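You operate a simulated robot arm through the tools that you are given. There is no shell and no other tool. Be economical: measure what you need, move in short steps, check, and stop when the job is done.

You run a simulated robot arm. Do the job below in one go: nothing can be reset, and whatever is moved stays where it is left.

JOB
Brush soy sauce on the green rice cake, serve it and cover the one left on the grill.
Fine: serve on the teal tray; brush back in the holder. A coat counts when it lies all over at full strength: go over it till it gets no stronger.

The check looks at the end state, three seconds after you hand in, the way a careful person would. Anything else that was tipped, shoved, dropped, spilled or broken makes it a failure. Lids that push on must go on centred and level and be pressed home; caps that screw on are set level and turned clockwise until they are tight.

ROBOT AND FRAMES
A 6-joint arm with a two-finger parallel gripper, fixed in place. Base frame: the origin is at the foot of the arm, x ahead of it, y to its left, z up; the work surface is at about z = 0.72. Readings come in m, rad, newtons and seconds.
With the tool pointing down near the work surface it reaches from about 0.26 to 0.74 m from the base axis. Its first joint turns from -1.152 to 1.152 rad. Payload 2.45 kg.
Tool frame: the origin (TCP) lies between the finger pads and is the grasp point; the fingertips stand 0.024 m ahead of it; z points along the fingers, y is the line along which they close. Largest opening 0.068 m; finger width 0.017, thickness 0.01; the body of the gripper, 0.04 by 0.07 m, starts 0.041 m behind the TCP.
Orientation is told as [roll, pitch, yaw] about the base's x, y, z axes, in that order, counted from this pose: with the fingers straight down and closing along the base's y, the tool's x points along the base's -x, its y along +y and its z along -z.

CONTROLS
- The arm moves only by the tool apply_moves. Its argument "commands" is one flat list of numbers, 6 for each row, row after row: the shift along the base's x, y, z in m, then the turn, a rotation vector about the base's x, y, z in rad. In form: [x, y, z, rx, ry, rz, x, y, z, rx, ry, rz, ...]. A call has 1 to 12 rows; each row is the pose to reach, as a shift and turn from the pose commanded when the call began. "grip" is the opening in per cent of the stroke, from 0 (shut) to 100 (fully open), set as the call begins (left out, the last holds). Each row takes 0.2 s and may step no farther than 0.05 m and 0.15 rad from the row before; otherwise, or with a gripper value out of range, the whole call is refused. A pose out of reach is approached as far as the arm can. The call stops where the force on the tool passes 50 N (or 10 N more than at its start, if that is more) or the arm is blocked; 0.2 s more then pass. Each finger travels about 0.108 m/s and halts on what it meets, pressing with about 27 N; the grip force reading is that of the motor and also rises with nothing between the fingers. The clock runs only during rows and for 0.2 s after the last one: add rows that repeat a pose to give the fingers time. The reply holds the time, the measured pose of the TCP, the force on the tool along the base axes, the opening and the grip force, in the units named above and with some noise, with the torque about the TCP (base axes, N m) and any sound that the robot's microphone picked up.
- Cameras (640 x 400 px; columns grow to the right, rows downward): "scene" is fixed at [0.1722, 0.4152, 1.462]; the picture's right is [-0.72, -0.70, 0.00], its down [-0.41, 0.42, -0.81] and it looks along [0.57, -0.58, -0.59] (base axes); focal length 344 px, centre (320, 200). "wrist" rides on the gripper at [0.084, 0.011, -0.075] in the tool frame; the picture's right is [-0.13, 0.99, 0.00], its down [-0.60, -0.08, -0.79] and it looks along [-0.79, -0.10, 0.61] (tool axes); focal length 251 px, centre (320, 200). There is no depth. A picture from a camera that has moved, and an enlarged one, comes with that camera's place and axes in the base frame and with its lens.
- grab_frame(camera): a new picture of that camera. It takes no simulated time.
- close_up(camera, box): a new picture of the part [left, top, right, bottom] of that camera's present view, enlarged. It takes no simulated time.
- hand_in(): hands the job in; it is judged then, once.

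Go step by step. Nothing tells you positions but the pictures and the camera data: compare them with the known pose of the tool, close in by small moves and look again before you grip or let go. The budget is 120 turns and 76 pictures, counting those below and the enlarged ones. Unless the task says otherwise, let go and move clear before handing in.

The tools are called after "Emit:" by a JSON object that holds its "method" and its "body". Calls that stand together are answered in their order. apply_moves: Moves the arm, as the interface text tells. Its arguments: {"type":"object","properties":{"commands":{"type":"array","items":{"type":"number"}},"grip":{"type":"number"}},"required":["commands"]} The other tools are called the same way: grab_frame (camera) takes a picture; close_up (camera, box) takes an enlarged picture of a part of a camera's view; hand_in () hands the job in.

At the start:

```text
t: 0.0
position: [0.4356, 0.0028, 1.1786]
tcp_rot: [0.001, -0.001, 0.0]
wrist_force: [-0.3, 0.3, -0.6]
wrist_torque: [-0.01, -0.01, -0.03]
opening: 0.0678
finger_force: 0.0
```

scene: 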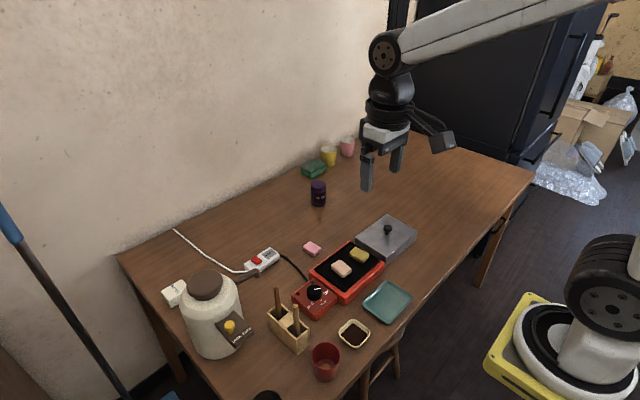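
wrist: 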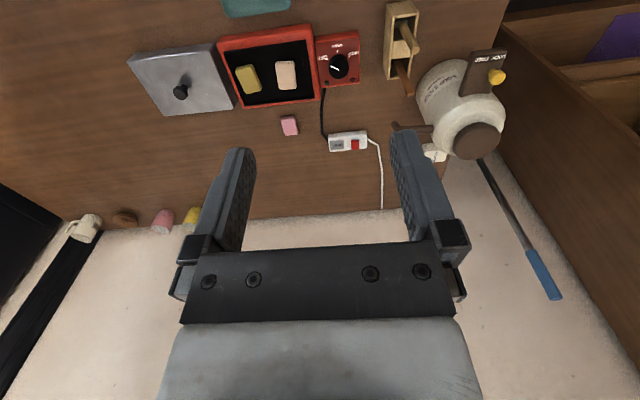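

I see a grill with two rice cakes (one greenish, one pale), its grey lid beside it, a teal tray, a sauce dish and a brush holder. I'll look closer before moving.

Emit:
{"method": "close_up", "body": {"camera": "scene", "box": [240, 200, 440, 325]}}

Emit:
{"method": "close_up", "body": {"camera": "scene", "box": [220, 270, 428, 400]}}

Emit:
{"method": "close_up", "body": {"camera": "wrist", "box": [120, 0, 520, 250]}}

```text
3.20 times, centred on (340, 262) of scene
camera zoom: at [0.1722, 0.4152, 1.462], right [-0.72, -0.7, 0.0], down [-0.41, 0.42, -0.81], along [0.57, -0.58, -0.59], focal length 1101 px, centre (256, 0)
```

zoom: 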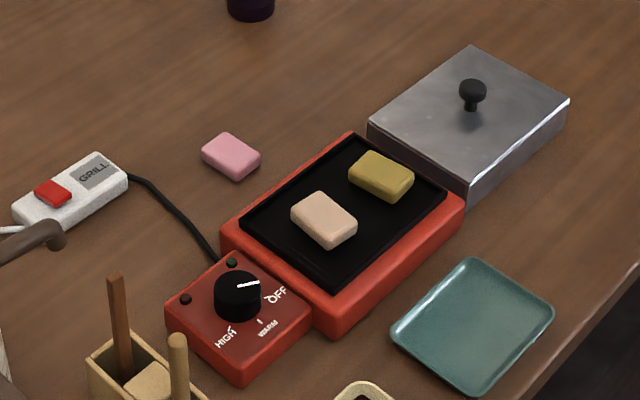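

```text
3.08 times, centred on (324, 335) of scene
camera zoom: at [0.1722, 0.4152, 1.462], right [-0.72, -0.7, 0.0], down [-0.41, 0.42, -0.81], along [0.57, -0.58, -0.59], focal length 1059 px, centre (308, -215)
```

zoom: 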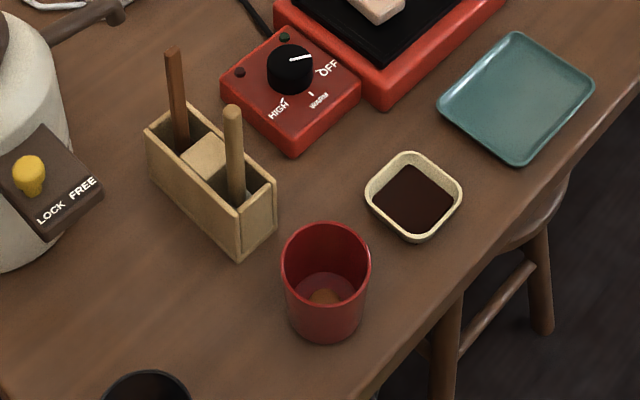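

```text
1.60 times, centred on (320, 125) of wrist
camera zoom: at [0.3518, 0.0147, 1.2532], right [0.13, 0.99, 0.0], down [0.6, -0.08, 0.79], along [0.79, -0.1, -0.61], focal length 402 px, centre (320, 320)
```

zoom: 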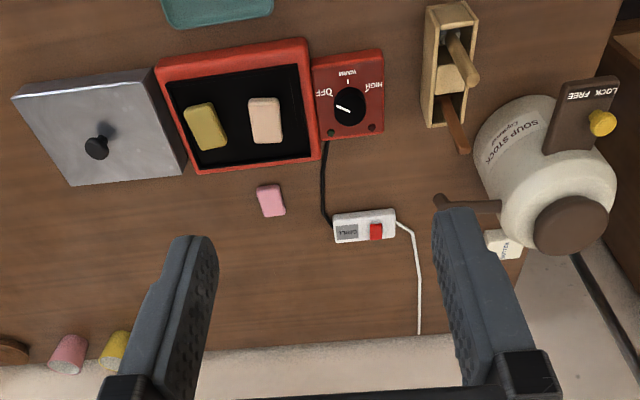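

The green cake is near (0.582, -0.158, 0.763), the pale one near (0.585, -0.083) and the lid knob near (0.585, -0.299, 0.772). The two handles stand near (0.513, 0.132) and (0.578, 0.13), tops at about z 0.886. I'll move nearer the holder to tell the two tools apart.

Emit:
{"method": "apply_moves", "body": {"commands": [-0.01, 0.03, -0.025, 0, 0, 0, -0.02, 0.06, -0.05, 0, 0, 0, -0.03, 0.09, -0.075, 0, 0, 0, -0.04, 0.12, -0.1, 0, 0, 0], "grip": 100}}

Emit:
{"method": "close_up", "body": {"camera": "wrist", "box": [200, 0, 440, 150]}}

Emit:
{"method": "close_up", "body": {"camera": "scene", "box": [255, 280, 335, 360]}}

```text
t: 1.0
position: [0.396, 0.1227, 1.0769]
tcp_rot: [0.001, -0.002, -0.002]
wrist_force: [0.2, -0.2, -0.6]
wrist_torque: [-0.01, 0.01, -0.01]
opening: 0.0682
finger_force: 0.2
```

```text
2.67 times, centred on (320, 75) of wrist
camera zoom: at [0.3119, 0.1348, 1.153], right [0.13, 0.99, 0.0], down [0.6, -0.08, 0.79], along [0.79, -0.1, -0.61], focal length 670 px, centre (320, 533)
```

zoom: 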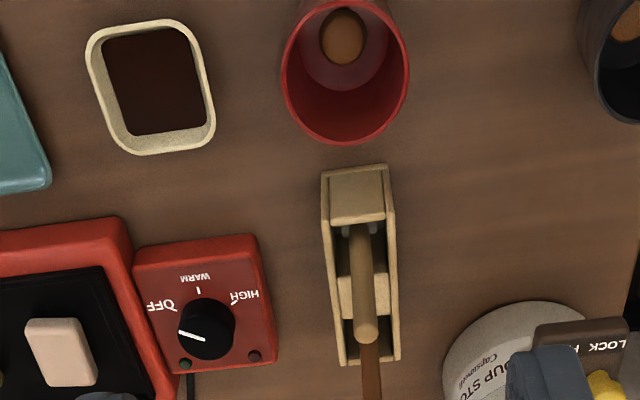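

```text
5.00 times, centred on (295, 320) of scene
camera zoom: at [0.1722, 0.4152, 1.462], right [-0.72, -0.7, 0.0], down [-0.41, 0.42, -0.81], along [0.57, -0.58, -0.59], focal length 1720 px, centre (445, -400)
```

zoom: 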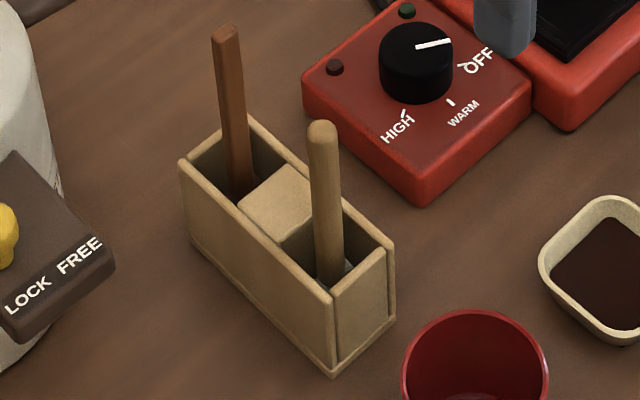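

There are two tools in the holder, so I'll tilt the camera down over it to see which is the brush.

Emit:
{"method": "apply_moves", "body": {"commands": [0.02, 0.0, -0.02, 0, 0.15, 0, 0.04, 0.0, -0.04, 0, 0.3, 0, 0.06, 0.0, -0.06, 0, 0.45, 0, 0.08, 0, -0.06, 0, 0.6, 0, 0.08, 0, -0.06, 0, 0.7, 0]}}

Emit:
{"method": "grab_frame", "body": {"camera": "wrist"}}

```text
t: 2.2
position: [0.476, 0.1234, 1.0189]
tcp_rot: [0.0, 0.702, 0.0]
wrist_force: [0.6, 0.3, -0.5]
wrist_torque: [0.02, 0.01, 0.02]
opening: 0.068
finger_force: 0.1
```

```text
68 pictures are left
camera wrist: at [0.4609, 0.1349, 1.13], right [0.1, 0.99, -0.08], down [0.97, -0.08, 0.22], along [0.21, -0.1, -0.97], focal length 251 px, centre (320, 200)
```

wrist: 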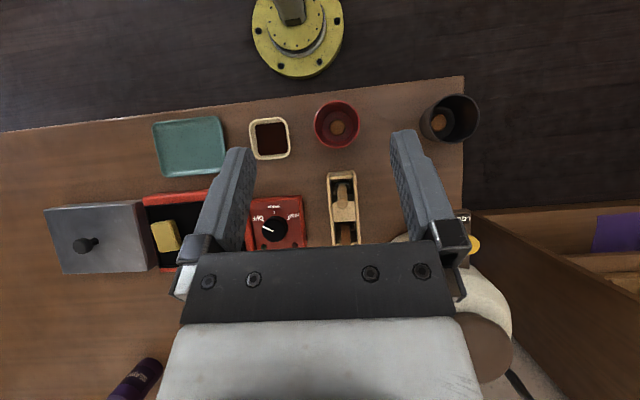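

Emit:
{"method": "close_up", "body": {"camera": "wrist", "box": [300, 150, 388, 250]}}

Emit:
{"method": "close_up", "body": {"camera": "wrist", "box": [30, 90, 350, 290]}}

```text
4.00 times, centred on (344, 200) of wrist
camera zoom: at [0.4609, 0.1349, 1.13], right [0.1, 0.99, -0.08], down [0.97, -0.08, 0.22], along [0.21, -0.1, -0.97], focal length 1006 px, centre (224, 200)
```

zoom: 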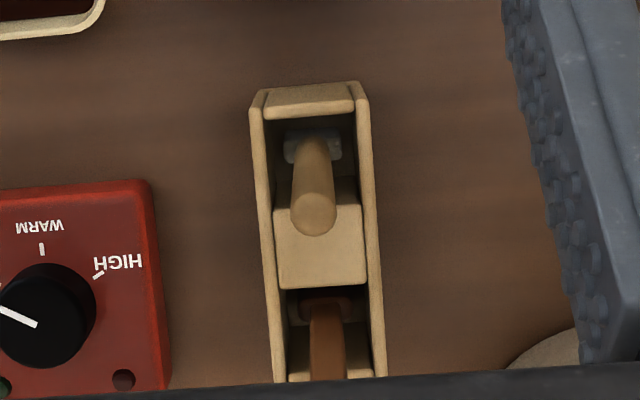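

```text
2.00 times, centred on (190, 190) of wrist
camera zoom: at [0.4609, 0.1349, 1.13], right [0.1, 0.99, -0.08], down [0.97, -0.08, 0.22], along [0.21, -0.1, -0.97], focal length 503 px, centre (580, 220)
```

zoom: 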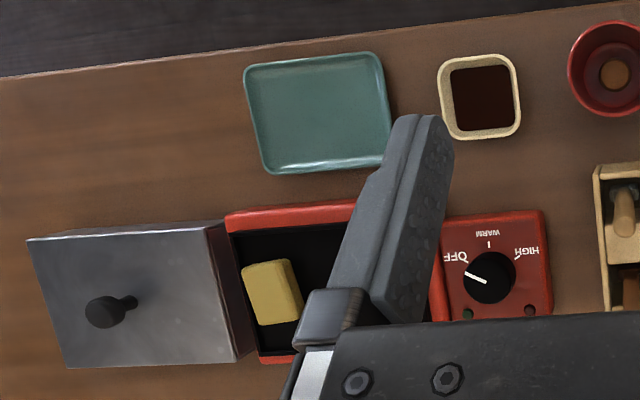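

The light handle carries a broad metal piece and the dark one a brown block. I'll move forward to see into the dark tool's slot.

Emit:
{"method": "apply_moves", "body": {"commands": [0.04, 0.0, 0, 0, 0, 0, 0.08, 0.0, 0, 0, 0, 0, 0.11, 0.0, 0, 0, 0, 0]}}

Emit:
{"method": "close_up", "body": {"camera": "wrist", "box": [300, 80, 396, 200]}}

Emit:
{"method": "close_up", "body": {"camera": "wrist", "box": [0, 20, 352, 240]}}

```text
t: 3.0
position: [0.585, 0.1192, 1.0183]
tcp_rot: [-0.001, 0.698, 0.0]
wrist_force: [0.3, -1.0, 0.1]
wrist_torque: [0.03, -0.01, -0.03]
opening: 0.0681
finger_force: 0.0
```

```text
3.33 times, centred on (348, 140) of wrist
camera zoom: at [0.5691, 0.1323, 1.1296], right [0.1, 0.99, -0.08], down [0.97, -0.08, 0.22], along [0.21, -0.1, -0.97], focal length 838 px, centre (227, 400)
```

zoom: 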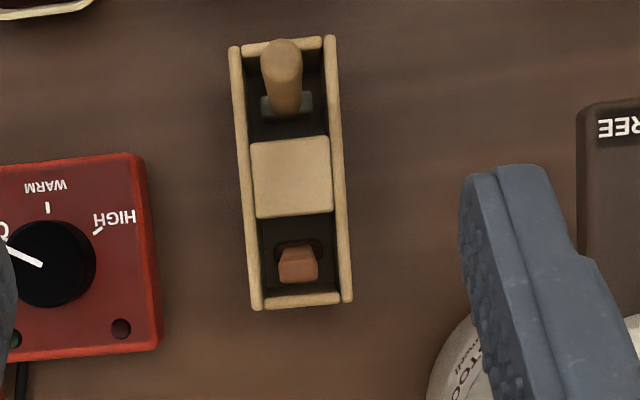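

```text
1.82 times, centred on (176, 130) of wrist
camera zoom: at [0.5691, 0.1323, 1.1296], right [0.1, 0.99, -0.08], down [0.97, -0.08, 0.22], along [0.21, -0.1, -0.97], focal length 457 px, centre (582, 327)
```

zoom: 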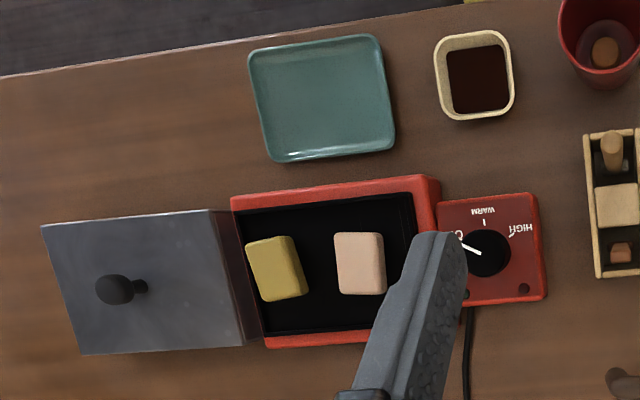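

I'll straighten the tool and hover above the light handle at about (0.520, 0.133).

Emit:
{"method": "apply_moves", "body": {"commands": [-0.015, 0.002, 0, 0, -0.15, 0, -0.03, 0.005, 0, 0, -0.3, 0, -0.045, 0.01, 0, 0, -0.45, 0, -0.065, 0.01, 0, 0, -0.6, 0, -0.065, 0.01, -0.03, 0, -0.7, 0, -0.065, 0.01, -0.06, 0, -0.7, 0, -0.065, 0.01, -0.06, 0, -0.7, 0]}}

Emit:
{"method": "grab_frame", "body": {"camera": "wrist"}}

Emit:
{"method": "close_up", "body": {"camera": "scene", "box": [230, 220, 358, 360]}}

```text
t: 4.6
position: [0.5212, 0.1307, 0.9573]
tcp_rot: [0.0, 0.0, -0.001]
wrist_force: [-1.0, 0.1, -1.1]
wrist_torque: [0.0, -0.03, 0.03]
opening: 0.0681
finger_force: 0.1
```

```text
63 pictures are left
camera wrist: at [0.4375, 0.1434, 1.0321], right [0.13, 0.99, 0.0], down [0.6, -0.08, 0.79], along [0.79, -0.1, -0.61], focal length 251 px, centre (320, 200)
```

wrist: 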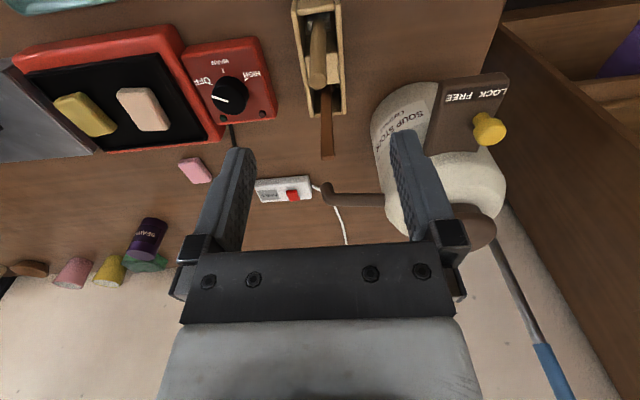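

```text
2.86 times, centred on (294, 290) of scene
camera zoom: at [0.1722, 0.4152, 1.462], right [-0.72, -0.7, 0.0], down [-0.41, 0.42, -0.81], along [0.57, -0.58, -0.59], focal length 983 px, centre (394, -57)
```

zoom: 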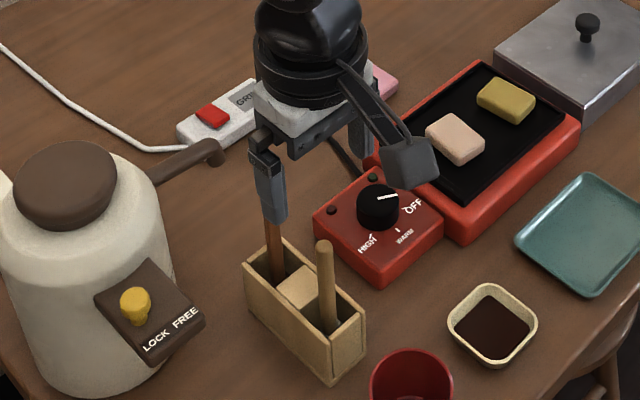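

The handle tip looks to be near (0.512, 0.133). I'll shift 8 mm toward the base and lower to just above it, then look again.

Emit:
{"method": "apply_moves", "body": {"commands": [-0.008, 0, 0, 0, 0, 0, -0.008, 0, -0.04, 0, 0, 0, -0.008, 0, -0.04, 0, 0, 0]}}

Emit:
{"method": "grab_frame", "body": {"camera": "wrist"}}

```text
t: 5.4
position: [0.5123, 0.1309, 0.9183]
tcp_rot: [0.0, 0.0, -0.001]
wrist_force: [-0.7, 0.2, 0.3]
wrist_torque: [0.0, 0.02, -0.03]
opening: 0.0682
finger_force: 0.2
```

```text
61 pictures are left
camera wrist: at [0.4278, 0.1424, 0.9941], right [0.13, 0.99, 0.0], down [0.6, -0.08, 0.79], along [0.79, -0.1, -0.61], focal length 251 px, centre (320, 200)
```

wrist: 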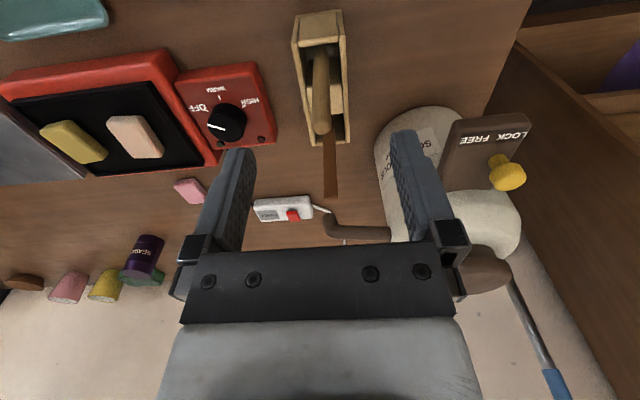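

Alignment is good. I'll lower around the handle to about z 0.853 and close.

Emit:
{"method": "apply_moves", "body": {"commands": [-0.003, 0.001, -0.03, 0, 0, 0, -0.003, 0.001, -0.06, 0, 0, 0, -0.003, 0.001, -0.065, 0, 0, 0]}}

Emit:
{"method": "apply_moves", "body": {"commands": [0, 0, 0, 0, 0, 0, 0, 0, 0, 0, 0, 0, 0, 0, 0, 0, 0, 0], "grip": 0}}

Emit:
{"method": "grab_frame", "body": {"camera": "wrist"}}

```text
t: 6.2
position: [0.5094, 0.1348, 0.8521]
tcp_rot: [-0.001, 0.0, -0.002]
wrist_force: [-0.9, -1.0, 0.2]
wrist_torque: [-0.01, 0.0, -0.04]
opening: 0.068
finger_force: 0.1
```

```text
t: 7.0
position: [0.5103, 0.1346, 0.8532]
tcp_rot: [0.001, -0.001, 0.0]
wrist_force: [0.6, 0.5, -0.6]
wrist_torque: [0.02, 0.02, -0.01]
opening: 0.0
finger_force: 23.3
```

```text
60 pictures are left
camera wrist: at [0.4253, 0.1467, 0.9279], right [0.13, 0.99, 0.0], down [0.6, -0.08, 0.79], along [0.79, -0.1, -0.61], focal length 251 px, centre (320, 200)
```

wrist: 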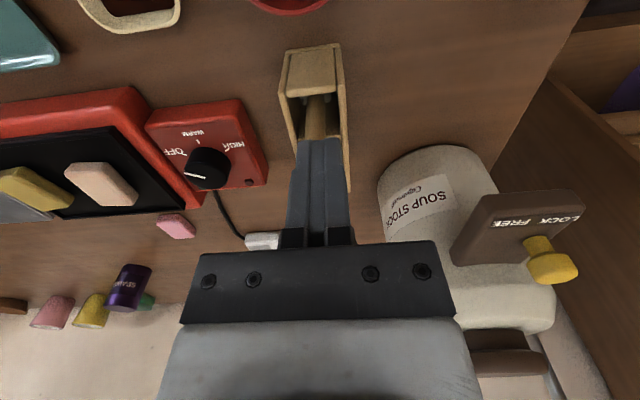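

The fingers closed on nothing. Re-triangulating puts the handle at x about 0.523 with its top near z 0.858, so I was just in front of it. I'll open, go forward 13 mm and down 15 mm, then look.

Emit:
{"method": "apply_moves", "body": {"commands": [0, 0, 0, 0, 0, 0, 0, 0, 0, 0, 0, 0, 0, 0, 0, 0, 0, 0, 0.013, -0.001, 0, 0, 0, 0, 0.013, -0.001, -0.015, 0, 0, 0], "grip": 100}}

Emit:
{"method": "grab_frame", "body": {"camera": "wrist"}}

```text
t: 8.2
position: [0.5223, 0.1339, 0.8401]
tcp_rot: [0.001, -0.001, -0.004]
wrist_force: [-0.4, 0.0, -0.2]
wrist_torque: [0.0, 0.01, 0.03]
opening: 0.0678
finger_force: 0.1
```

```text
59 pictures are left
camera wrist: at [0.4392, 0.145, 0.9139], right [0.13, 0.99, 0.0], down [0.6, -0.08, 0.79], along [0.79, -0.1, -0.61], focal length 251 px, centre (320, 200)
```

wrist: 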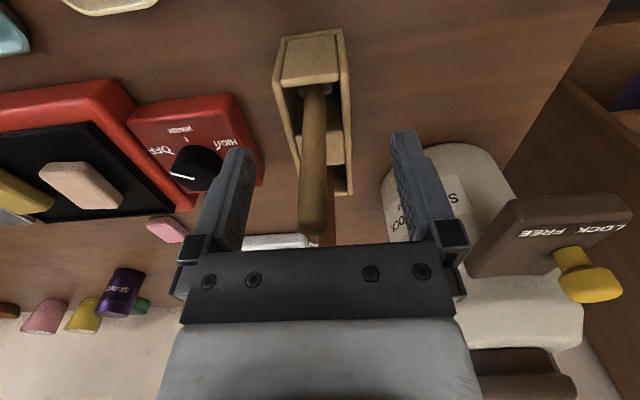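

The handle now stands between the fingers, with its top about 20 mm above the TCP. I'll centre by 2 mm and close.

Emit:
{"method": "apply_moves", "body": {"commands": [0, -0.002, 0, 0, 0, 0, 0, -0.002, 0, 0, 0, 0, 0, -0.002, 0, 0, 0, 0, 0, -0.002, 0, 0, 0, 0], "grip": 0}}

Emit:
{"method": "apply_moves", "body": {"commands": [0, 0, 0.03, 0, 0, 0, 0, 0, 0.06, 0, 0, 0, 0, 0, 0.1, 0, 0, 0, 0, 0, 0.14, 0, 0, 0]}}

Emit:
{"method": "close_up", "body": {"camera": "scene", "box": [230, 200, 358, 340]}}

Emit:
{"method": "grab_frame", "body": {"camera": "wrist"}}

```text
t: 9.2
position: [0.5235, 0.1307, 0.8389]
tcp_rot: [0.001, -0.001, -0.001]
wrist_force: [-0.7, -0.6, 1.0]
wrist_torque: [0.06, 0.01, -0.05]
opening: 0.0115
finger_force: 27.4
```

```text
t: 10.2
position: [0.5237, 0.13, 0.9785]
tcp_rot: [-0.001, 0.001, 0.001]
wrist_force: [0.1, 0.6, -0.1]
wrist_torque: [-0.01, 0.01, 0.0]
opening: 0.0113
finger_force: 27.0
```

```text
2.86 times, centred on (294, 270) of scene
camera zoom: at [0.1722, 0.4152, 1.462], right [-0.72, -0.7, 0.0], down [-0.41, 0.42, -0.81], along [0.57, -0.58, -0.59], focal length 983 px, centre (394, 0)
```

zoom: 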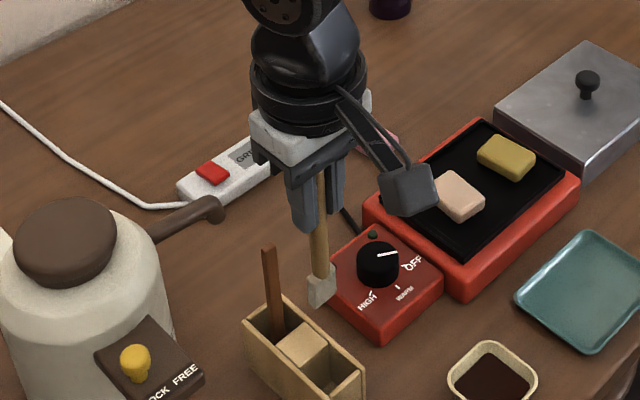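

```text
57 pictures are left
camera wrist: at [0.4395, 0.1421, 1.0542], right [0.13, 0.99, 0.0], down [0.6, -0.08, 0.79], along [0.79, -0.1, -0.61], focal length 251 px, centre (320, 200)
```

wrist: 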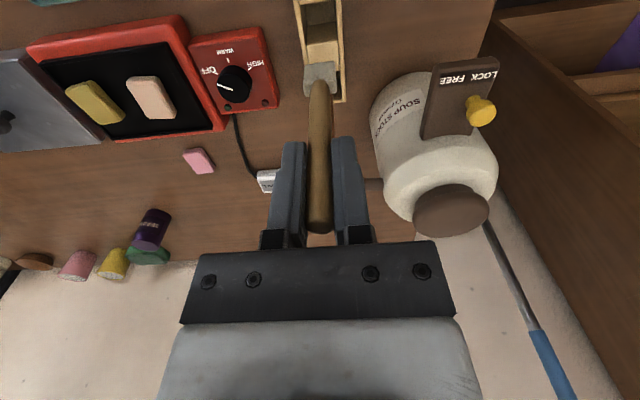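

Emit:
{"method": "close_up", "body": {"camera": "scene", "box": [325, 275, 361, 315]}}

Emit:
{"method": "close_up", "body": {"camera": "wrist", "box": [290, 50, 354, 110]}}

```text
10.00 times, centred on (343, 295) of scene
camera zoom: at [0.1722, 0.4152, 1.462], right [-0.72, -0.7, 0.0], down [-0.41, 0.42, -0.81], along [0.57, -0.58, -0.59], focal length 3441 px, centre (90, -750)
```

zoom: 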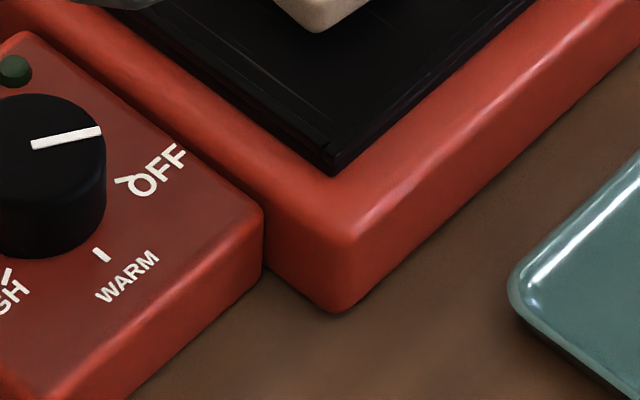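

```text
6.67 times, centred on (322, 80) of wrist
camera zoom: at [0.4395, 0.1421, 1.0542], right [0.13, 0.99, 0.0], down [0.6, -0.08, 0.79], along [0.79, -0.1, -0.61], focal length 1676 px, centre (307, 1000)
```

zoom: 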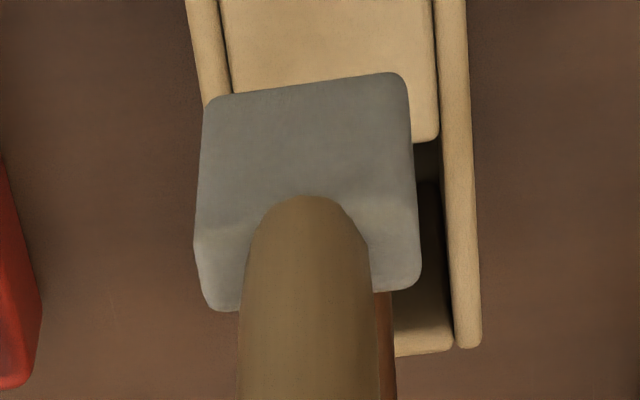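

Emit:
{"method": "close_up", "body": {"camera": "scene", "box": [277, 280, 309, 312]}}

```text
12.50 times, centred on (293, 296) of scene
camera zoom: at [0.1722, 0.4152, 1.462], right [-0.72, -0.7, 0.0], down [-0.41, 0.42, -0.81], along [0.57, -0.58, -0.59], focal length 4301 px, centre (658, -1000)
```

zoom: 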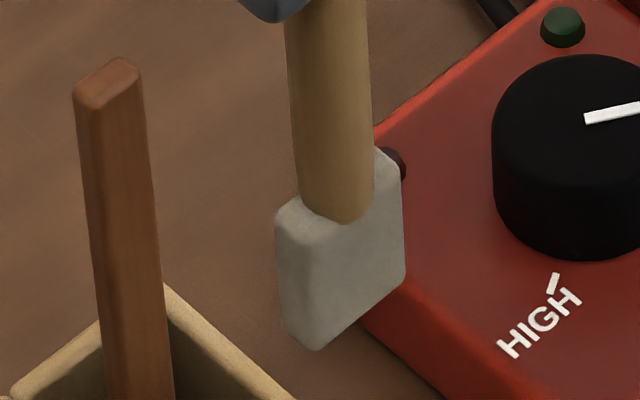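

This is a grey spatula block with no bristles, so the dark-handled tool must be the brush. I'll set the spatula straight back down where it stood.

Emit:
{"method": "apply_moves", "body": {"commands": [0, 0, -0.04, 0, 0, 0, 0, 0, -0.08, 0, 0, 0, 0, 0, -0.11, 0, 0, 0, 0, 0, -0.13, 0, 0, 0, 0, 0, -0.14, 0, 0, 0, 0, 0, -0.14, 0, 0, 0]}}

Emit:
{"method": "apply_moves", "body": {"commands": [0, 0, 0, 0, 0, 0, 0, 0, 0, 0, 0, 0, 0, 0, 0, 0, 0, 0, 0, 0, 0.04, 0, 0, 0, 0, 0, 0.08, 0, 0, 0], "grip": 100}}

Emit:
{"method": "grab_frame", "body": {"camera": "wrist"}}

```text
t: 11.6
position: [0.5246, 0.1296, 0.8366]
tcp_rot: [0.003, -0.008, -0.002]
wrist_force: [0.5, -4.5, 27.9]
wrist_torque: [-0.49, -0.15, -0.01]
opening: 0.0119
finger_force: 27.3
```

```text
t: 12.8
position: [0.5242, 0.1336, 0.9173]
tcp_rot: [-0.001, 0.002, -0.002]
wrist_force: [-0.3, 0.5, -0.7]
wrist_torque: [0.02, -0.02, 0.03]
opening: 0.0679
finger_force: 0.2
```

```text
53 pictures are left
camera wrist: at [0.4408, 0.1446, 0.993], right [0.13, 0.99, 0.0], down [0.6, -0.08, 0.79], along [0.79, -0.1, -0.61], focal length 251 px, centre (320, 200)
```

wrist: 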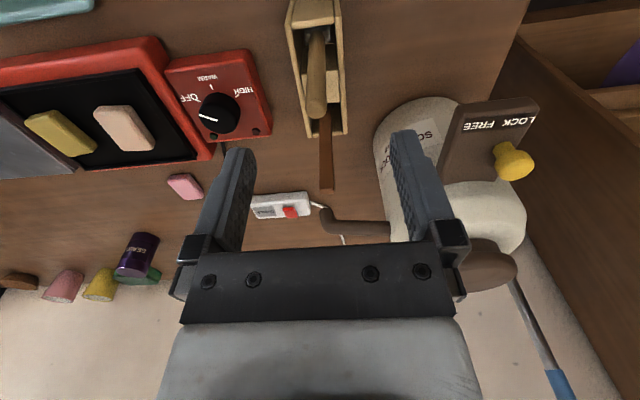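

The spatula is back in its slot. The dark handle stands at about (0.586, 0.131) with its top near z 0.871, so I'll hover over it.

Emit:
{"method": "apply_moves", "body": {"commands": [0.03, 0, 0, 0, 0, 0, 0.063, 0, 0, 0, 0, 0, 0.063, 0, -0.015, 0, 0, 0, 0.063, 0, -0.015, 0, 0, 0]}}

Emit:
{"method": "grab_frame", "body": {"camera": "wrist"}}

```text
t: 13.8
position: [0.5845, 0.1324, 0.9027]
tcp_rot: [0.0, 0.0, -0.001]
wrist_force: [0.8, -0.1, 0.3]
wrist_torque: [0.01, 0.01, 0.01]
opening: 0.0678
finger_force: 0.1
```

```text
52 pictures are left
camera wrist: at [0.5015, 0.1438, 0.9785], right [0.13, 0.99, 0.0], down [0.6, -0.08, 0.79], along [0.79, -0.1, -0.61], focal length 251 px, centre (320, 200)
```

wrist: 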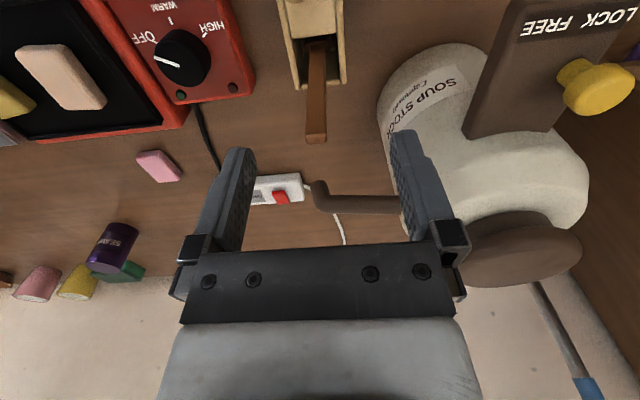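

The handle is aligned at about (0.587, 0.131). The soup jug is close on the left, so I'll narrow the fingers before lowering.

Emit:
{"method": "apply_moves", "body": {"commands": [0.001, 0, 0, 0, 0, 0, 0.001, 0, -0.025, 0, 0, 0, 0.001, 0, -0.056, 0, 0, 0, 0.001, 0, -0.056, 0, 0, 0], "grip": 60}}

Emit:
{"method": "grab_frame", "body": {"camera": "wrist"}}

```text
t: 14.8
position: [0.5862, 0.1306, 0.8443]
tcp_rot: [0.001, 0.0, 0.001]
wrist_force: [0.9, 0.0, -0.5]
wrist_torque: [-0.01, 0.01, 0.03]
opening: 0.0408
finger_force: 0.1
```

```text
51 pictures are left
camera wrist: at [0.5028, 0.142, 0.9216], right [0.13, 0.99, 0.0], down [0.6, -0.08, 0.79], along [0.79, -0.1, -0.61], focal length 251 px, centre (320, 200)
```

wrist: 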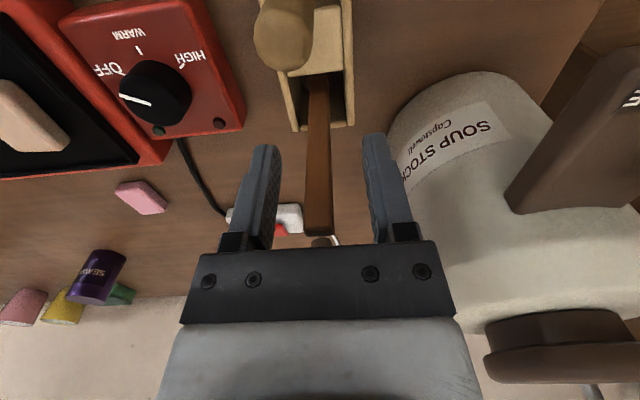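

The handle is between the fingers. I'll close and lift.

Emit:
{"method": "apply_moves", "body": {"commands": [0, 0, 0, 0, 0, 0, 0, 0, 0, 0, 0, 0, 0, 0, 0, 0, 0, 0], "grip": 0}}

Emit:
{"method": "apply_moves", "body": {"commands": [0, 0, 0.03, 0, 0, 0, 0, 0, 0.06, 0, 0, 0, 0, 0, 0.1, 0, 0, 0, 0, 0, 0.14, 0, 0, 0, 0, 0, 0.14, 0, 0, 0]}}

Emit:
{"method": "grab_frame", "body": {"camera": "wrist"}}

Emit:
{"method": "close_up", "body": {"camera": "scene", "box": [230, 230, 326, 290]}}

```text
t: 15.6
position: [0.5862, 0.1299, 0.8463]
tcp_rot: [0.0, 0.001, 0.001]
wrist_force: [0.2, -0.8, 0.7]
wrist_torque: [0.0, 0.03, 0.01]
opening: 0.0109
finger_force: 26.8
```

```text
t: 16.8
position: [0.5871, 0.1315, 0.9872]
tcp_rot: [0.0, -0.001, 0.001]
wrist_force: [-0.6, 0.6, 0.4]
wrist_torque: [-0.02, -0.03, -0.02]
opening: 0.0109
finger_force: 26.7
```

```text
50 pictures are left
camera wrist: at [0.5027, 0.1431, 1.0628], right [0.13, 0.99, 0.0], down [0.6, -0.08, 0.79], along [0.79, -0.1, -0.61], focal length 251 px, centre (320, 200)
```

wrist: 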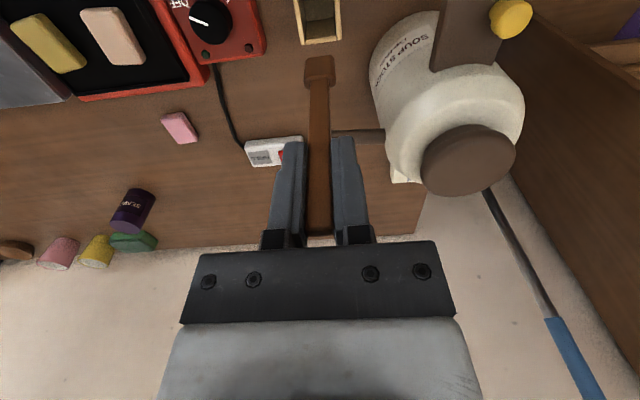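

```text
6.67 times, centred on (278, 260) of scene
camera zoom: at [0.1722, 0.4152, 1.462], right [-0.72, -0.7, 0.0], down [-0.41, 0.42, -0.81], along [0.57, -0.58, -0.59], focal length 2294 px, centre (600, -200)
```

zoom: 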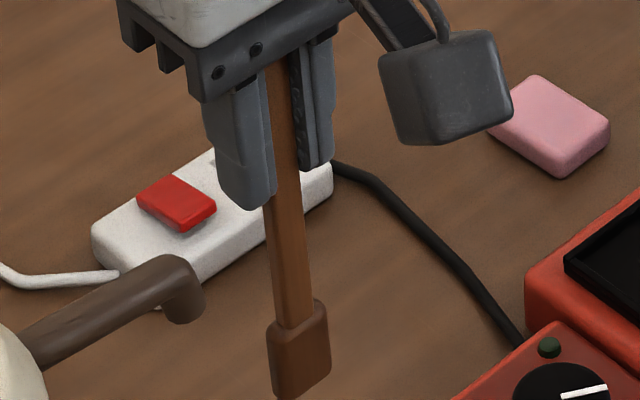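

Emit:
{"method": "close_up", "body": {"camera": "scene", "box": [255, 270, 303, 318]}}

```text
8.33 times, centred on (279, 294) of scene
camera zoom: at [0.1722, 0.4152, 1.462], right [-0.72, -0.7, 0.0], down [-0.41, 0.42, -0.81], along [0.57, -0.58, -0.59], focal length 2867 px, centre (662, -583)
```

zoom: 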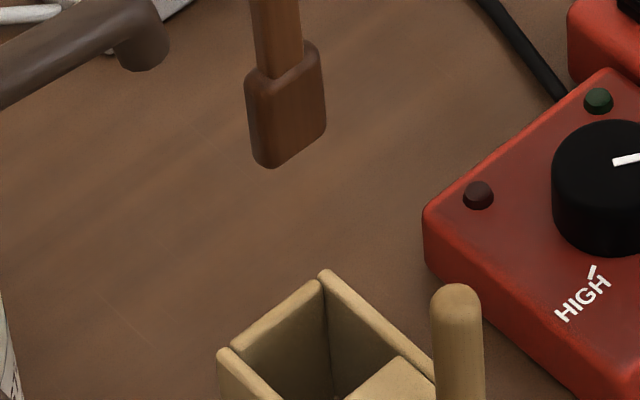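

Emit:
{"method": "close_up", "body": {"camera": "scene", "box": [271, 272, 287, 290]}}

Emit:
{"method": "close_up", "body": {"camera": "wrist", "box": [296, 48, 344, 96]}}

```text
16.00 times, centred on (279, 281) of scene
camera zoom: at [0.1722, 0.4152, 1.462], right [-0.72, -0.7, 0.0], down [-0.41, 0.42, -0.81], along [0.57, -0.58, -0.59], focal length 5505 px, centre (976, -1096)
```

zoom: 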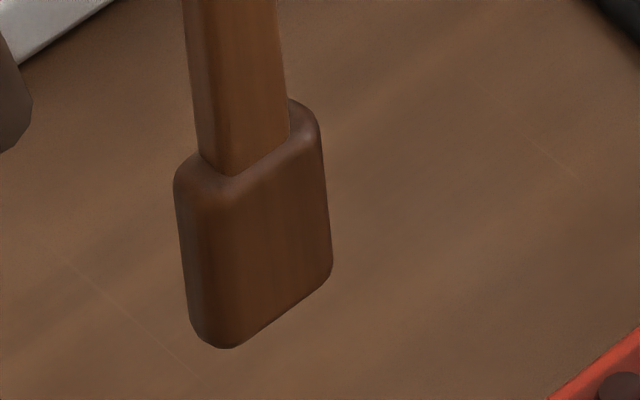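

```text
8.33 times, centred on (320, 72) of wrist
camera zoom: at [0.5027, 0.1431, 1.0628], right [0.13, 0.99, 0.0], down [0.6, -0.08, 0.79], along [0.79, -0.1, -0.61], focal length 2095 px, centre (320, 1267)
```

zoom: 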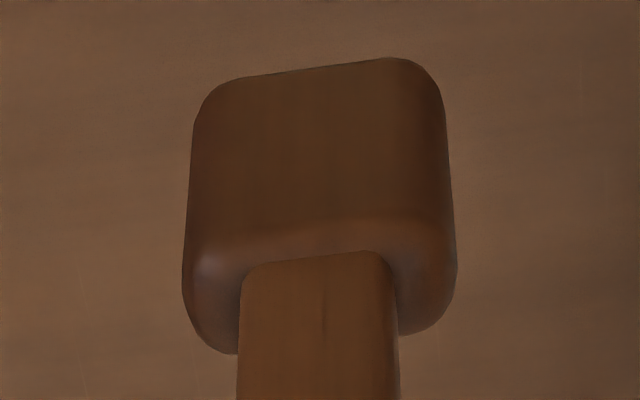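

The dark tool is plain grained wood, handle and head alike: a wooden spatula. The light one with the pale matte head is therefore the brush. I'll put this one back and take the other again.

Emit:
{"method": "apply_moves", "body": {"commands": [0, 0, -0.04, 0, 0, 0, 0, 0, -0.08, 0, 0, 0, 0, 0, -0.11, 0, 0, 0, 0, 0, -0.13, 0, 0, 0, 0, 0, -0.139, 0, 0, 0, 0, 0, -0.139, 0, 0, 0]}}

Emit:
{"method": "apply_moves", "body": {"commands": [0, 0, 0, 0, 0, 0, 0, 0, 0, 0, 0, 0, 0, 0, 0, 0, 0, 0, 0, 0, 0.03, 0, 0, 0, 0, 0, 0.07, 0, 0, 0, -0.032, 0, 0.07, 0, 0, 0, -0.064, 0, 0.07, 0, 0, 0], "grip": 60}}

Emit:
{"method": "grab_frame", "body": {"camera": "wrist"}}

```text
t: 18.2
position: [0.5862, 0.128, 0.8477]
tcp_rot: [0.002, 0.001, -0.002]
wrist_force: [0.4, 0.5, -0.7]
wrist_torque: [-0.02, -0.01, 0.03]
opening: 0.011
finger_force: 27.0
```

```text
t: 19.8
position: [0.5234, 0.1301, 0.9204]
tcp_rot: [-0.001, 0.0, 0.0]
wrist_force: [-0.1, 0.0, 0.6]
wrist_torque: [0.03, 0.0, 0.01]
opening: 0.0409
finger_force: 0.1
```

```text
45 pictures are left
camera wrist: at [0.4399, 0.1413, 0.9958], right [0.13, 0.99, 0.0], down [0.6, -0.08, 0.79], along [0.79, -0.1, -0.61], focal length 251 px, centre (320, 200)
```

wrist: 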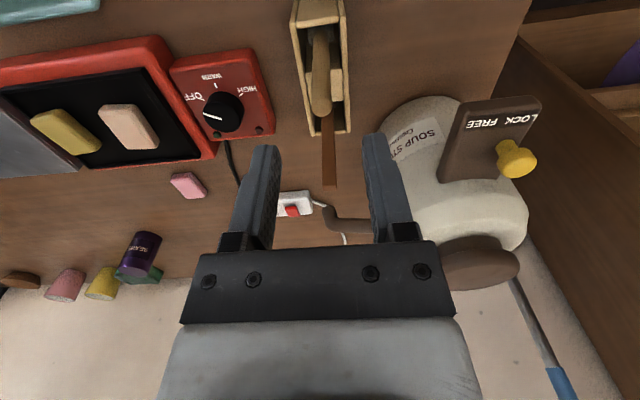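

Both tools are upright in their slots. I'll lower onto the light handle, close and lift.

Emit:
{"method": "apply_moves", "body": {"commands": [0, 0, -0.04, 0, 0, 0, 0, 0, -0.08, 0, 0, 0, 0, 0, -0.08, 0, 0, 0]}}

Emit:
{"method": "apply_moves", "body": {"commands": [0, 0, 0, 0, 0, 0, 0, 0, 0, 0, 0, 0, 0, 0, 0, 0, 0, 0], "grip": 0}}

Emit:
{"method": "apply_moves", "body": {"commands": [0, 0, 0.03, 0, 0, 0, 0, 0, 0.06, 0, 0, 0, 0, 0, 0.1, 0, 0, 0, 0, 0, 0.14, 0, 0, 0, 0, 0, 0.14, 0, 0, 0]}}

Emit:
{"method": "grab_frame", "body": {"camera": "wrist"}}

Emit:
{"method": "grab_frame", "body": {"camera": "scene"}}

```text
t: 20.6
position: [0.5227, 0.1303, 0.8408]
tcp_rot: [0.001, 0.0, -0.001]
wrist_force: [-0.6, 0.2, -0.1]
wrist_torque: [0.02, 0.01, 0.03]
opening: 0.0409
finger_force: 0.1
```

```text
t: 21.4
position: [0.521, 0.1307, 0.8416]
tcp_rot: [-0.001, -0.001, -0.001]
wrist_force: [-0.8, 0.4, -0.9]
wrist_torque: [0.0, 0.0, 0.01]
opening: 0.0115
finger_force: 27.1
```

```text
t: 22.6
position: [0.5234, 0.1302, 0.9778]
tcp_rot: [-0.001, 0.001, 0.0]
wrist_force: [1.2, 0.5, 0.6]
wrist_torque: [0.0, -0.02, -0.03]
opening: 0.0114
finger_force: 27.2
```

```text
44 pictures are left
camera wrist: at [0.4402, 0.1415, 1.0528], right [0.13, 0.99, 0.0], down [0.6, -0.08, 0.79], along [0.79, -0.1, -0.61], focal length 251 px, centre (320, 200)
```

wrist: 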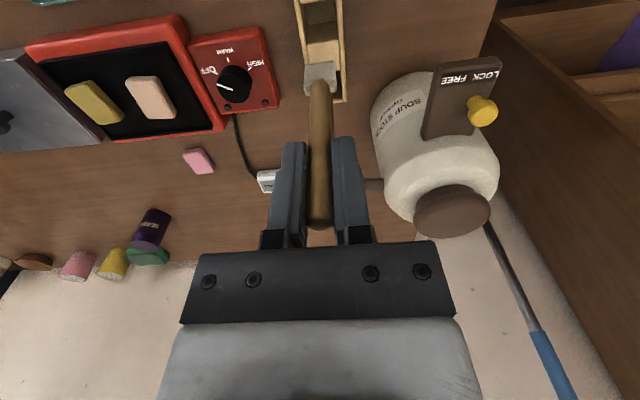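

```text
43 pictures are left
```

scene: 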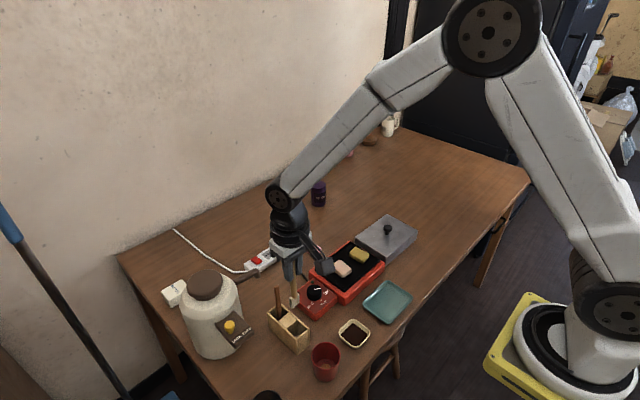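

The brush tip hangs about 0.11 m below the TCP. The sauce dish is at about (0.4425, 0.026), so I'll carry the brush over it and check before dipping.

Emit:
{"method": "apply_moves", "body": {"commands": [-0.027, -0.035, 0, 0, 0, 0, -0.053, -0.07, 0, 0, 0, 0, -0.08, -0.105, 0, 0, 0, 0, -0.08, -0.105, -0.04, 0, 0, 0, -0.08, -0.105, -0.08, 0, 0, 0, -0.08, -0.105, -0.08, 0, 0, 0]}}

Emit:
{"method": "close_up", "body": {"camera": "scene", "box": [300, 270, 428, 350]}}

Emit:
{"method": "grab_frame", "body": {"camera": "wrist"}}

```text
t: 24.0
position: [0.443, 0.0228, 0.895]
tcp_rot: [0.001, -0.001, 0.0]
wrist_force: [-0.2, 0.1, -0.2]
wrist_torque: [0.04, 0.0, -0.02]
opening: 0.0115
finger_force: 26.9
```

```text
5.00 times, centred on (364, 310) of scene
camera zoom: at [0.1722, 0.4152, 1.462], right [-0.72, -0.7, 0.0], down [-0.41, 0.42, -0.81], along [0.57, -0.58, -0.59], focal length 1720 px, centre (100, -350)
```

zoom: 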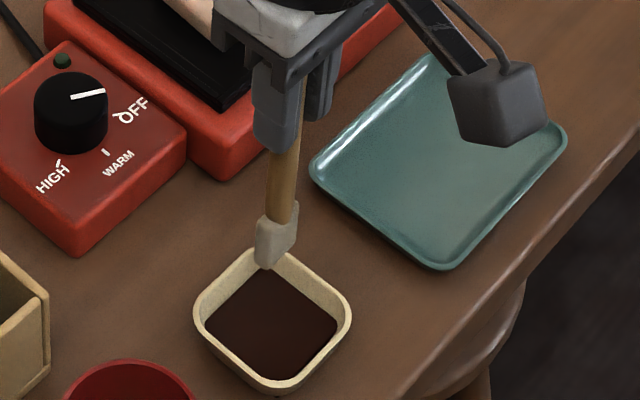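

```text
41 pictures are left
camera wrist: at [0.3592, 0.0349, 0.9711], right [0.13, 0.99, 0.0], down [0.6, -0.08, 0.79], along [0.79, -0.1, -0.61], focal length 251 px, centre (320, 200)
```

wrist: 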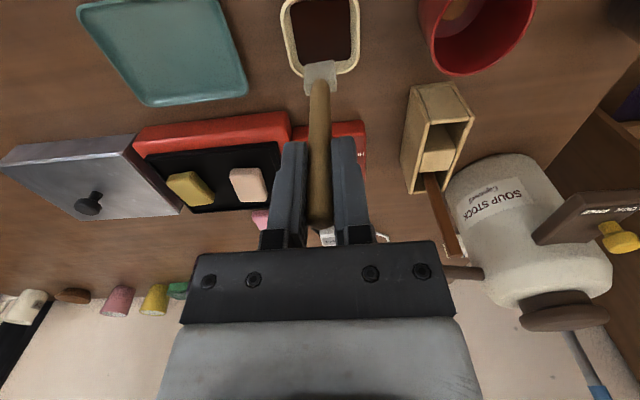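

The brush hangs over the dish, and the geometry puts its tip at the middle of the sauce. I'll dip in small steps.

Emit:
{"method": "apply_moves", "body": {"commands": [0, 0, -0.03, 0, 0, 0, 0, 0, -0.045, 0, 0, 0, 0, 0, -0.053, 0, 0, 0]}}

Emit:
{"method": "close_up", "body": {"camera": "scene", "box": [322, 300, 386, 350]}}

```text
t: 24.8
position: [0.443, 0.0255, 0.844]
tcp_rot: [0.003, -0.002, 0.002]
wrist_force: [-3.4, -2.9, 17.8]
wrist_torque: [-0.36, 0.32, -0.02]
opening: 0.0117
finger_force: 26.7
```

```text
8.00 times, centred on (354, 325) of scene
camera zoom: at [0.1718, 0.4151, 1.4621], right [-0.72, -0.7, 0.0], down [-0.41, 0.42, -0.81], along [0.57, -0.58, -0.59], focal length 2753 px, centre (48, -800)
```

zoom: 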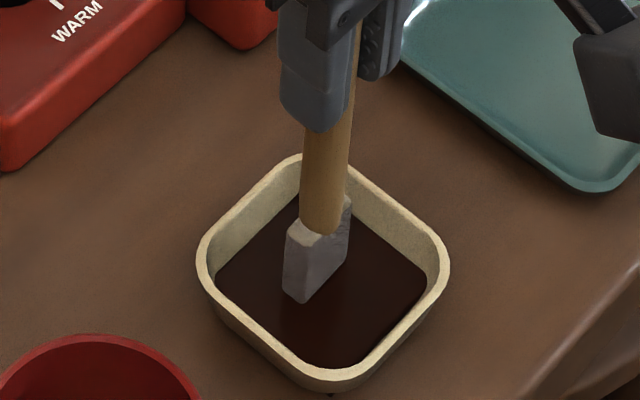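

The brush touched the dish floor with about 18 N. I'll lift it and see whether it took sauce.

Emit:
{"method": "apply_moves", "body": {"commands": [0, 0, 0.02, 0, 0, 0, 0, 0, 0.06, 0, 0, 0, 0, 0, 0.06, 0, 0, 0]}}

Emit:
{"method": "close_up", "body": {"camera": "scene", "box": [322, 290, 386, 340]}}

```text
t: 25.6
position: [0.443, 0.0266, 0.9051]
tcp_rot: [-0.001, 0.0, 0.001]
wrist_force: [1.2, 0.9, -0.4]
wrist_torque: [0.04, 0.0, -0.02]
opening: 0.0117
finger_force: 27.1
```

```text
8.00 times, centred on (354, 315) of scene
camera zoom: at [0.1722, 0.4152, 1.462], right [-0.72, -0.7, 0.0], down [-0.41, 0.42, -0.81], along [0.57, -0.58, -0.59], focal length 2753 px, centre (48, -720)
```

zoom: 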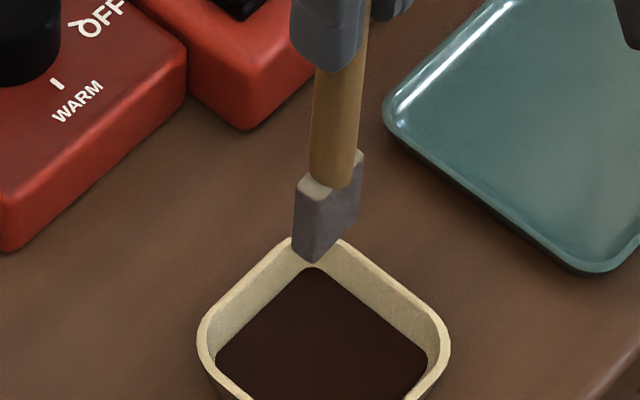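

The head turned darker after the dip, so it took up sauce. Next I'll carry it above the green cake.

Emit:
{"method": "apply_moves", "body": {"commands": [0, 0, 0.035, 0, 0, 0, 0.023, -0.031, 0.035, 0, 0, 0, 0.047, -0.062, 0.035, 0, 0, 0, 0.07, -0.092, 0.035, 0, 0, 0, 0.093, -0.123, 0.035, 0, 0, 0, 0.116, -0.154, 0.035, 0, 0, 0, 0.139, -0.184, 0.035, 0, 0, 0, 0.139, -0.184, 0.0, 0, 0, 0, 0.139, -0.184, 0.0, 0, 0, 0]}}

Emit:
{"method": "close_up", "body": {"camera": "scene", "box": [310, 225, 406, 285]}}

Emit:
{"method": "grab_frame", "body": {"camera": "wrist"}}

```text
t: 27.6
position: [0.5796, -0.1599, 0.9054]
tcp_rot: [0.0, 0.0, -0.002]
wrist_force: [0.2, -0.4, 0.3]
wrist_torque: [-0.02, 0.0, 0.01]
opening: 0.0116
finger_force: 26.5
```

```text
6.67 times, centred on (358, 255) of scene
camera zoom: at [0.1722, 0.4152, 1.462], right [-0.72, -0.7, 0.0], down [-0.41, 0.42, -0.81], along [0.57, -0.58, -0.59], focal length 2294 px, centre (67, -167)
```

zoom: 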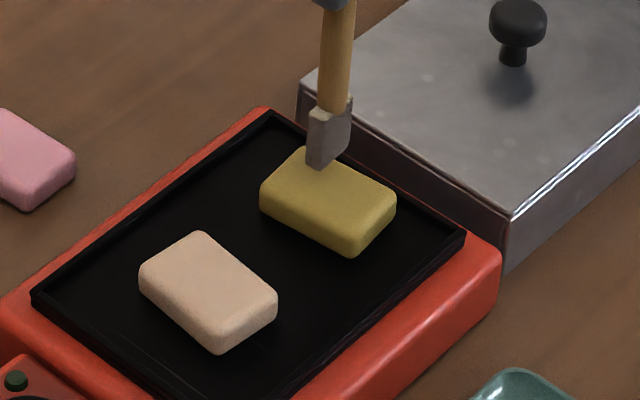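

```text
37 pictures are left
camera wrist: at [0.4954, -0.1471, 0.9813], right [0.13, 0.99, 0.0], down [0.6, -0.08, 0.79], along [0.79, -0.1, -0.61], focal length 251 px, centre (320, 200)
```

wrist: 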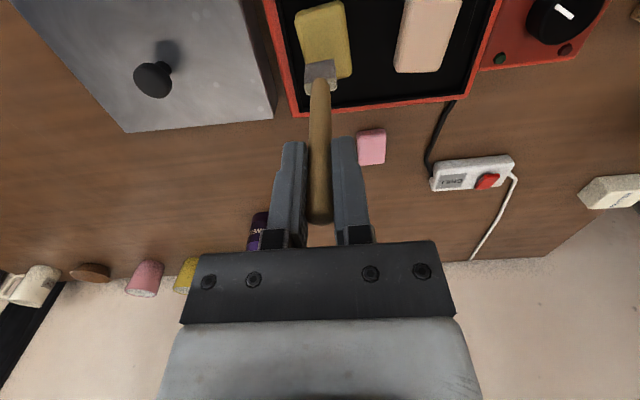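

The green cake spans about x 0.553–0.600 and y ±0.018 about -0.157, aligned with the base axes. I'll lower gently at its centre to find contact.

Emit:
{"method": "apply_moves", "body": {"commands": [-0.002, 0.0, -0.015, 0, 0, 0, -0.002, 0.0, -0.025, 0, 0, 0, -0.002, 0.0, -0.028, 0, 0, 0]}}

Emit:
{"method": "apply_moves", "body": {"commands": [0, 0.0, -0.002, 0, 0, 0]}}

Emit:
{"method": "close_up", "body": {"camera": "scene", "box": [326, 230, 390, 270]}}

```text
t: 28.4
position: [0.5808, -0.1581, 0.8781]
tcp_rot: [-0.003, -0.007, 0.0]
wrist_force: [1.4, -1.2, 28.9]
wrist_torque: [-0.11, -0.16, 0.02]
opening: 0.012
finger_force: 27.2
```

```text
t: 28.8
position: [0.5789, -0.1582, 0.8764]
tcp_rot: [-0.001, -0.003, 0.0]
wrist_force: [-0.4, -2.4, 27.2]
wrist_torque: [-0.16, -0.07, 0.02]
opening: 0.012
finger_force: 27.2
```

```text
10.00 times, centred on (358, 250) of scene
camera zoom: at [0.1716, 0.4153, 1.462], right [-0.72, -0.7, 0.0], down [-0.41, 0.42, -0.81], along [0.57, -0.58, -0.59], focal length 3441 px, centre (-60, -300)
```

zoom: 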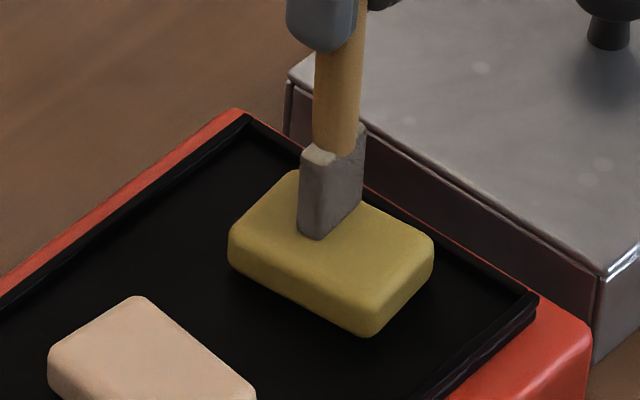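

27 N is too hard; the handle is slipping in the grip. I'll ease up until the contact is light.

Emit:
{"method": "apply_moves", "body": {"commands": [0, 0.0, 0.002, 0, 0, 0]}}

```text
t: 29.2
position: [0.5798, -0.1579, 0.8752]
tcp_rot: [0.0, -0.002, -0.002]
wrist_force: [5.3, -3.9, 12.9]
wrist_torque: [-0.32, -0.54, 0.0]
opening: 0.012
finger_force: 26.9
```

Emit:
{"method": "apply_moves", "body": {"commands": [0, 0.0, 0.001, 0, 0, 0, -0.008, 0, 0.001, 0, 0, 0, -0.016, 0, 0.001, 0, 0, 0, -0.02, 0, 0.001, 0, 0, 0]}}

Emit:
{"method": "close_up", "body": {"camera": "scene", "box": [326, 230, 390, 270]}}

```text
t: 30.2
position: [0.5598, -0.157, 0.877]
tcp_rot: [-0.001, 0.0, -0.001]
wrist_force: [3.9, 1.0, 10.8]
wrist_torque: [0.04, -0.41, 0.03]
opening: 0.0119
finger_force: 27.0
```

```text
10.00 times, centred on (358, 250) of scene
camera zoom: at [0.1721, 0.4153, 1.462], right [-0.72, -0.7, 0.0], down [-0.41, 0.42, -0.81], along [0.57, -0.58, -0.59], focal length 3441 px, centre (-60, -300)
```

zoom: 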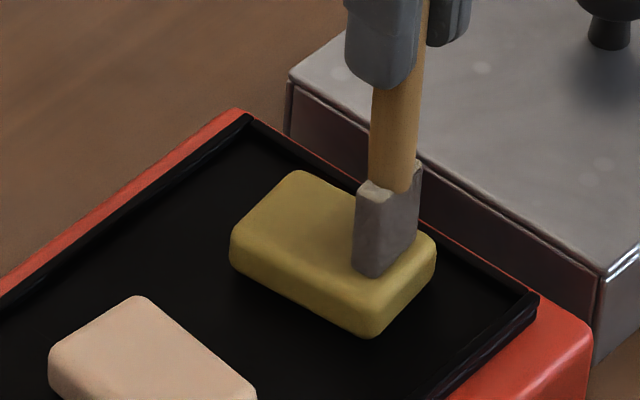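

The cake stayed put under an 11 N stroke. I'll sweep the whole top in two tracks, one on the -y half and one on the +y half.

Emit:
{"method": "apply_moves", "body": {"commands": [-0.003, -0.001, 0, 0, 0, 0, 0.008, -0.001, 0, 0, 0, 0, 0.019, -0.001, 0, 0, 0, 0, 0.03, -0.001, 0, 0, 0, 0, 0.039, -0.001, 0, 0, 0, 0, 0.039, 0.007, 0, 0, 0, 0, 0.039, 0.014, 0, 0, 0, 0, 0.029, 0.014, 0, 0, 0, 0, 0.018, 0.014, 0, 0, 0, 0, 0.007, 0.014, 0, 0, 0, 0, -0.003, 0.014, 0, 0, 0, 0, -0.003, 0.007, 0, 0, 0, 0]}}

Emit:
{"method": "close_up", "body": {"camera": "scene", "box": [326, 230, 390, 270]}}

```text
t: 32.8
position: [0.557, -0.1504, 0.8772]
tcp_rot: [0.0, 0.001, 0.002]
wrist_force: [-0.3, 0.0, -0.8]
wrist_torque: [0.0, 0.03, 0.01]
opening: 0.0121
finger_force: 27.4
```

```text
10.00 times, centred on (358, 250) of scene
camera zoom: at [0.1722, 0.4152, 1.462], right [-0.72, -0.7, 0.0], down [-0.41, 0.42, -0.81], along [0.57, -0.58, -0.59], focal length 3441 px, centre (-60, -300)
```

zoom: 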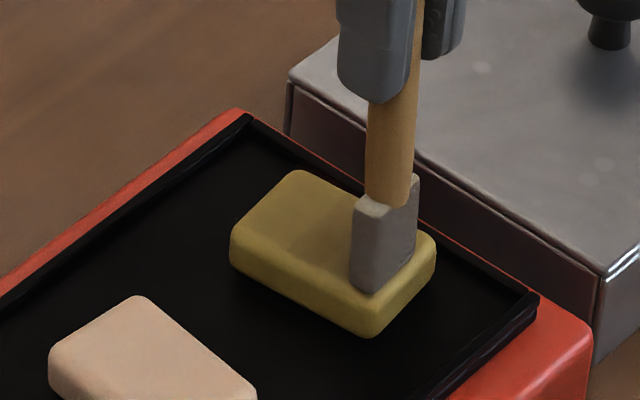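

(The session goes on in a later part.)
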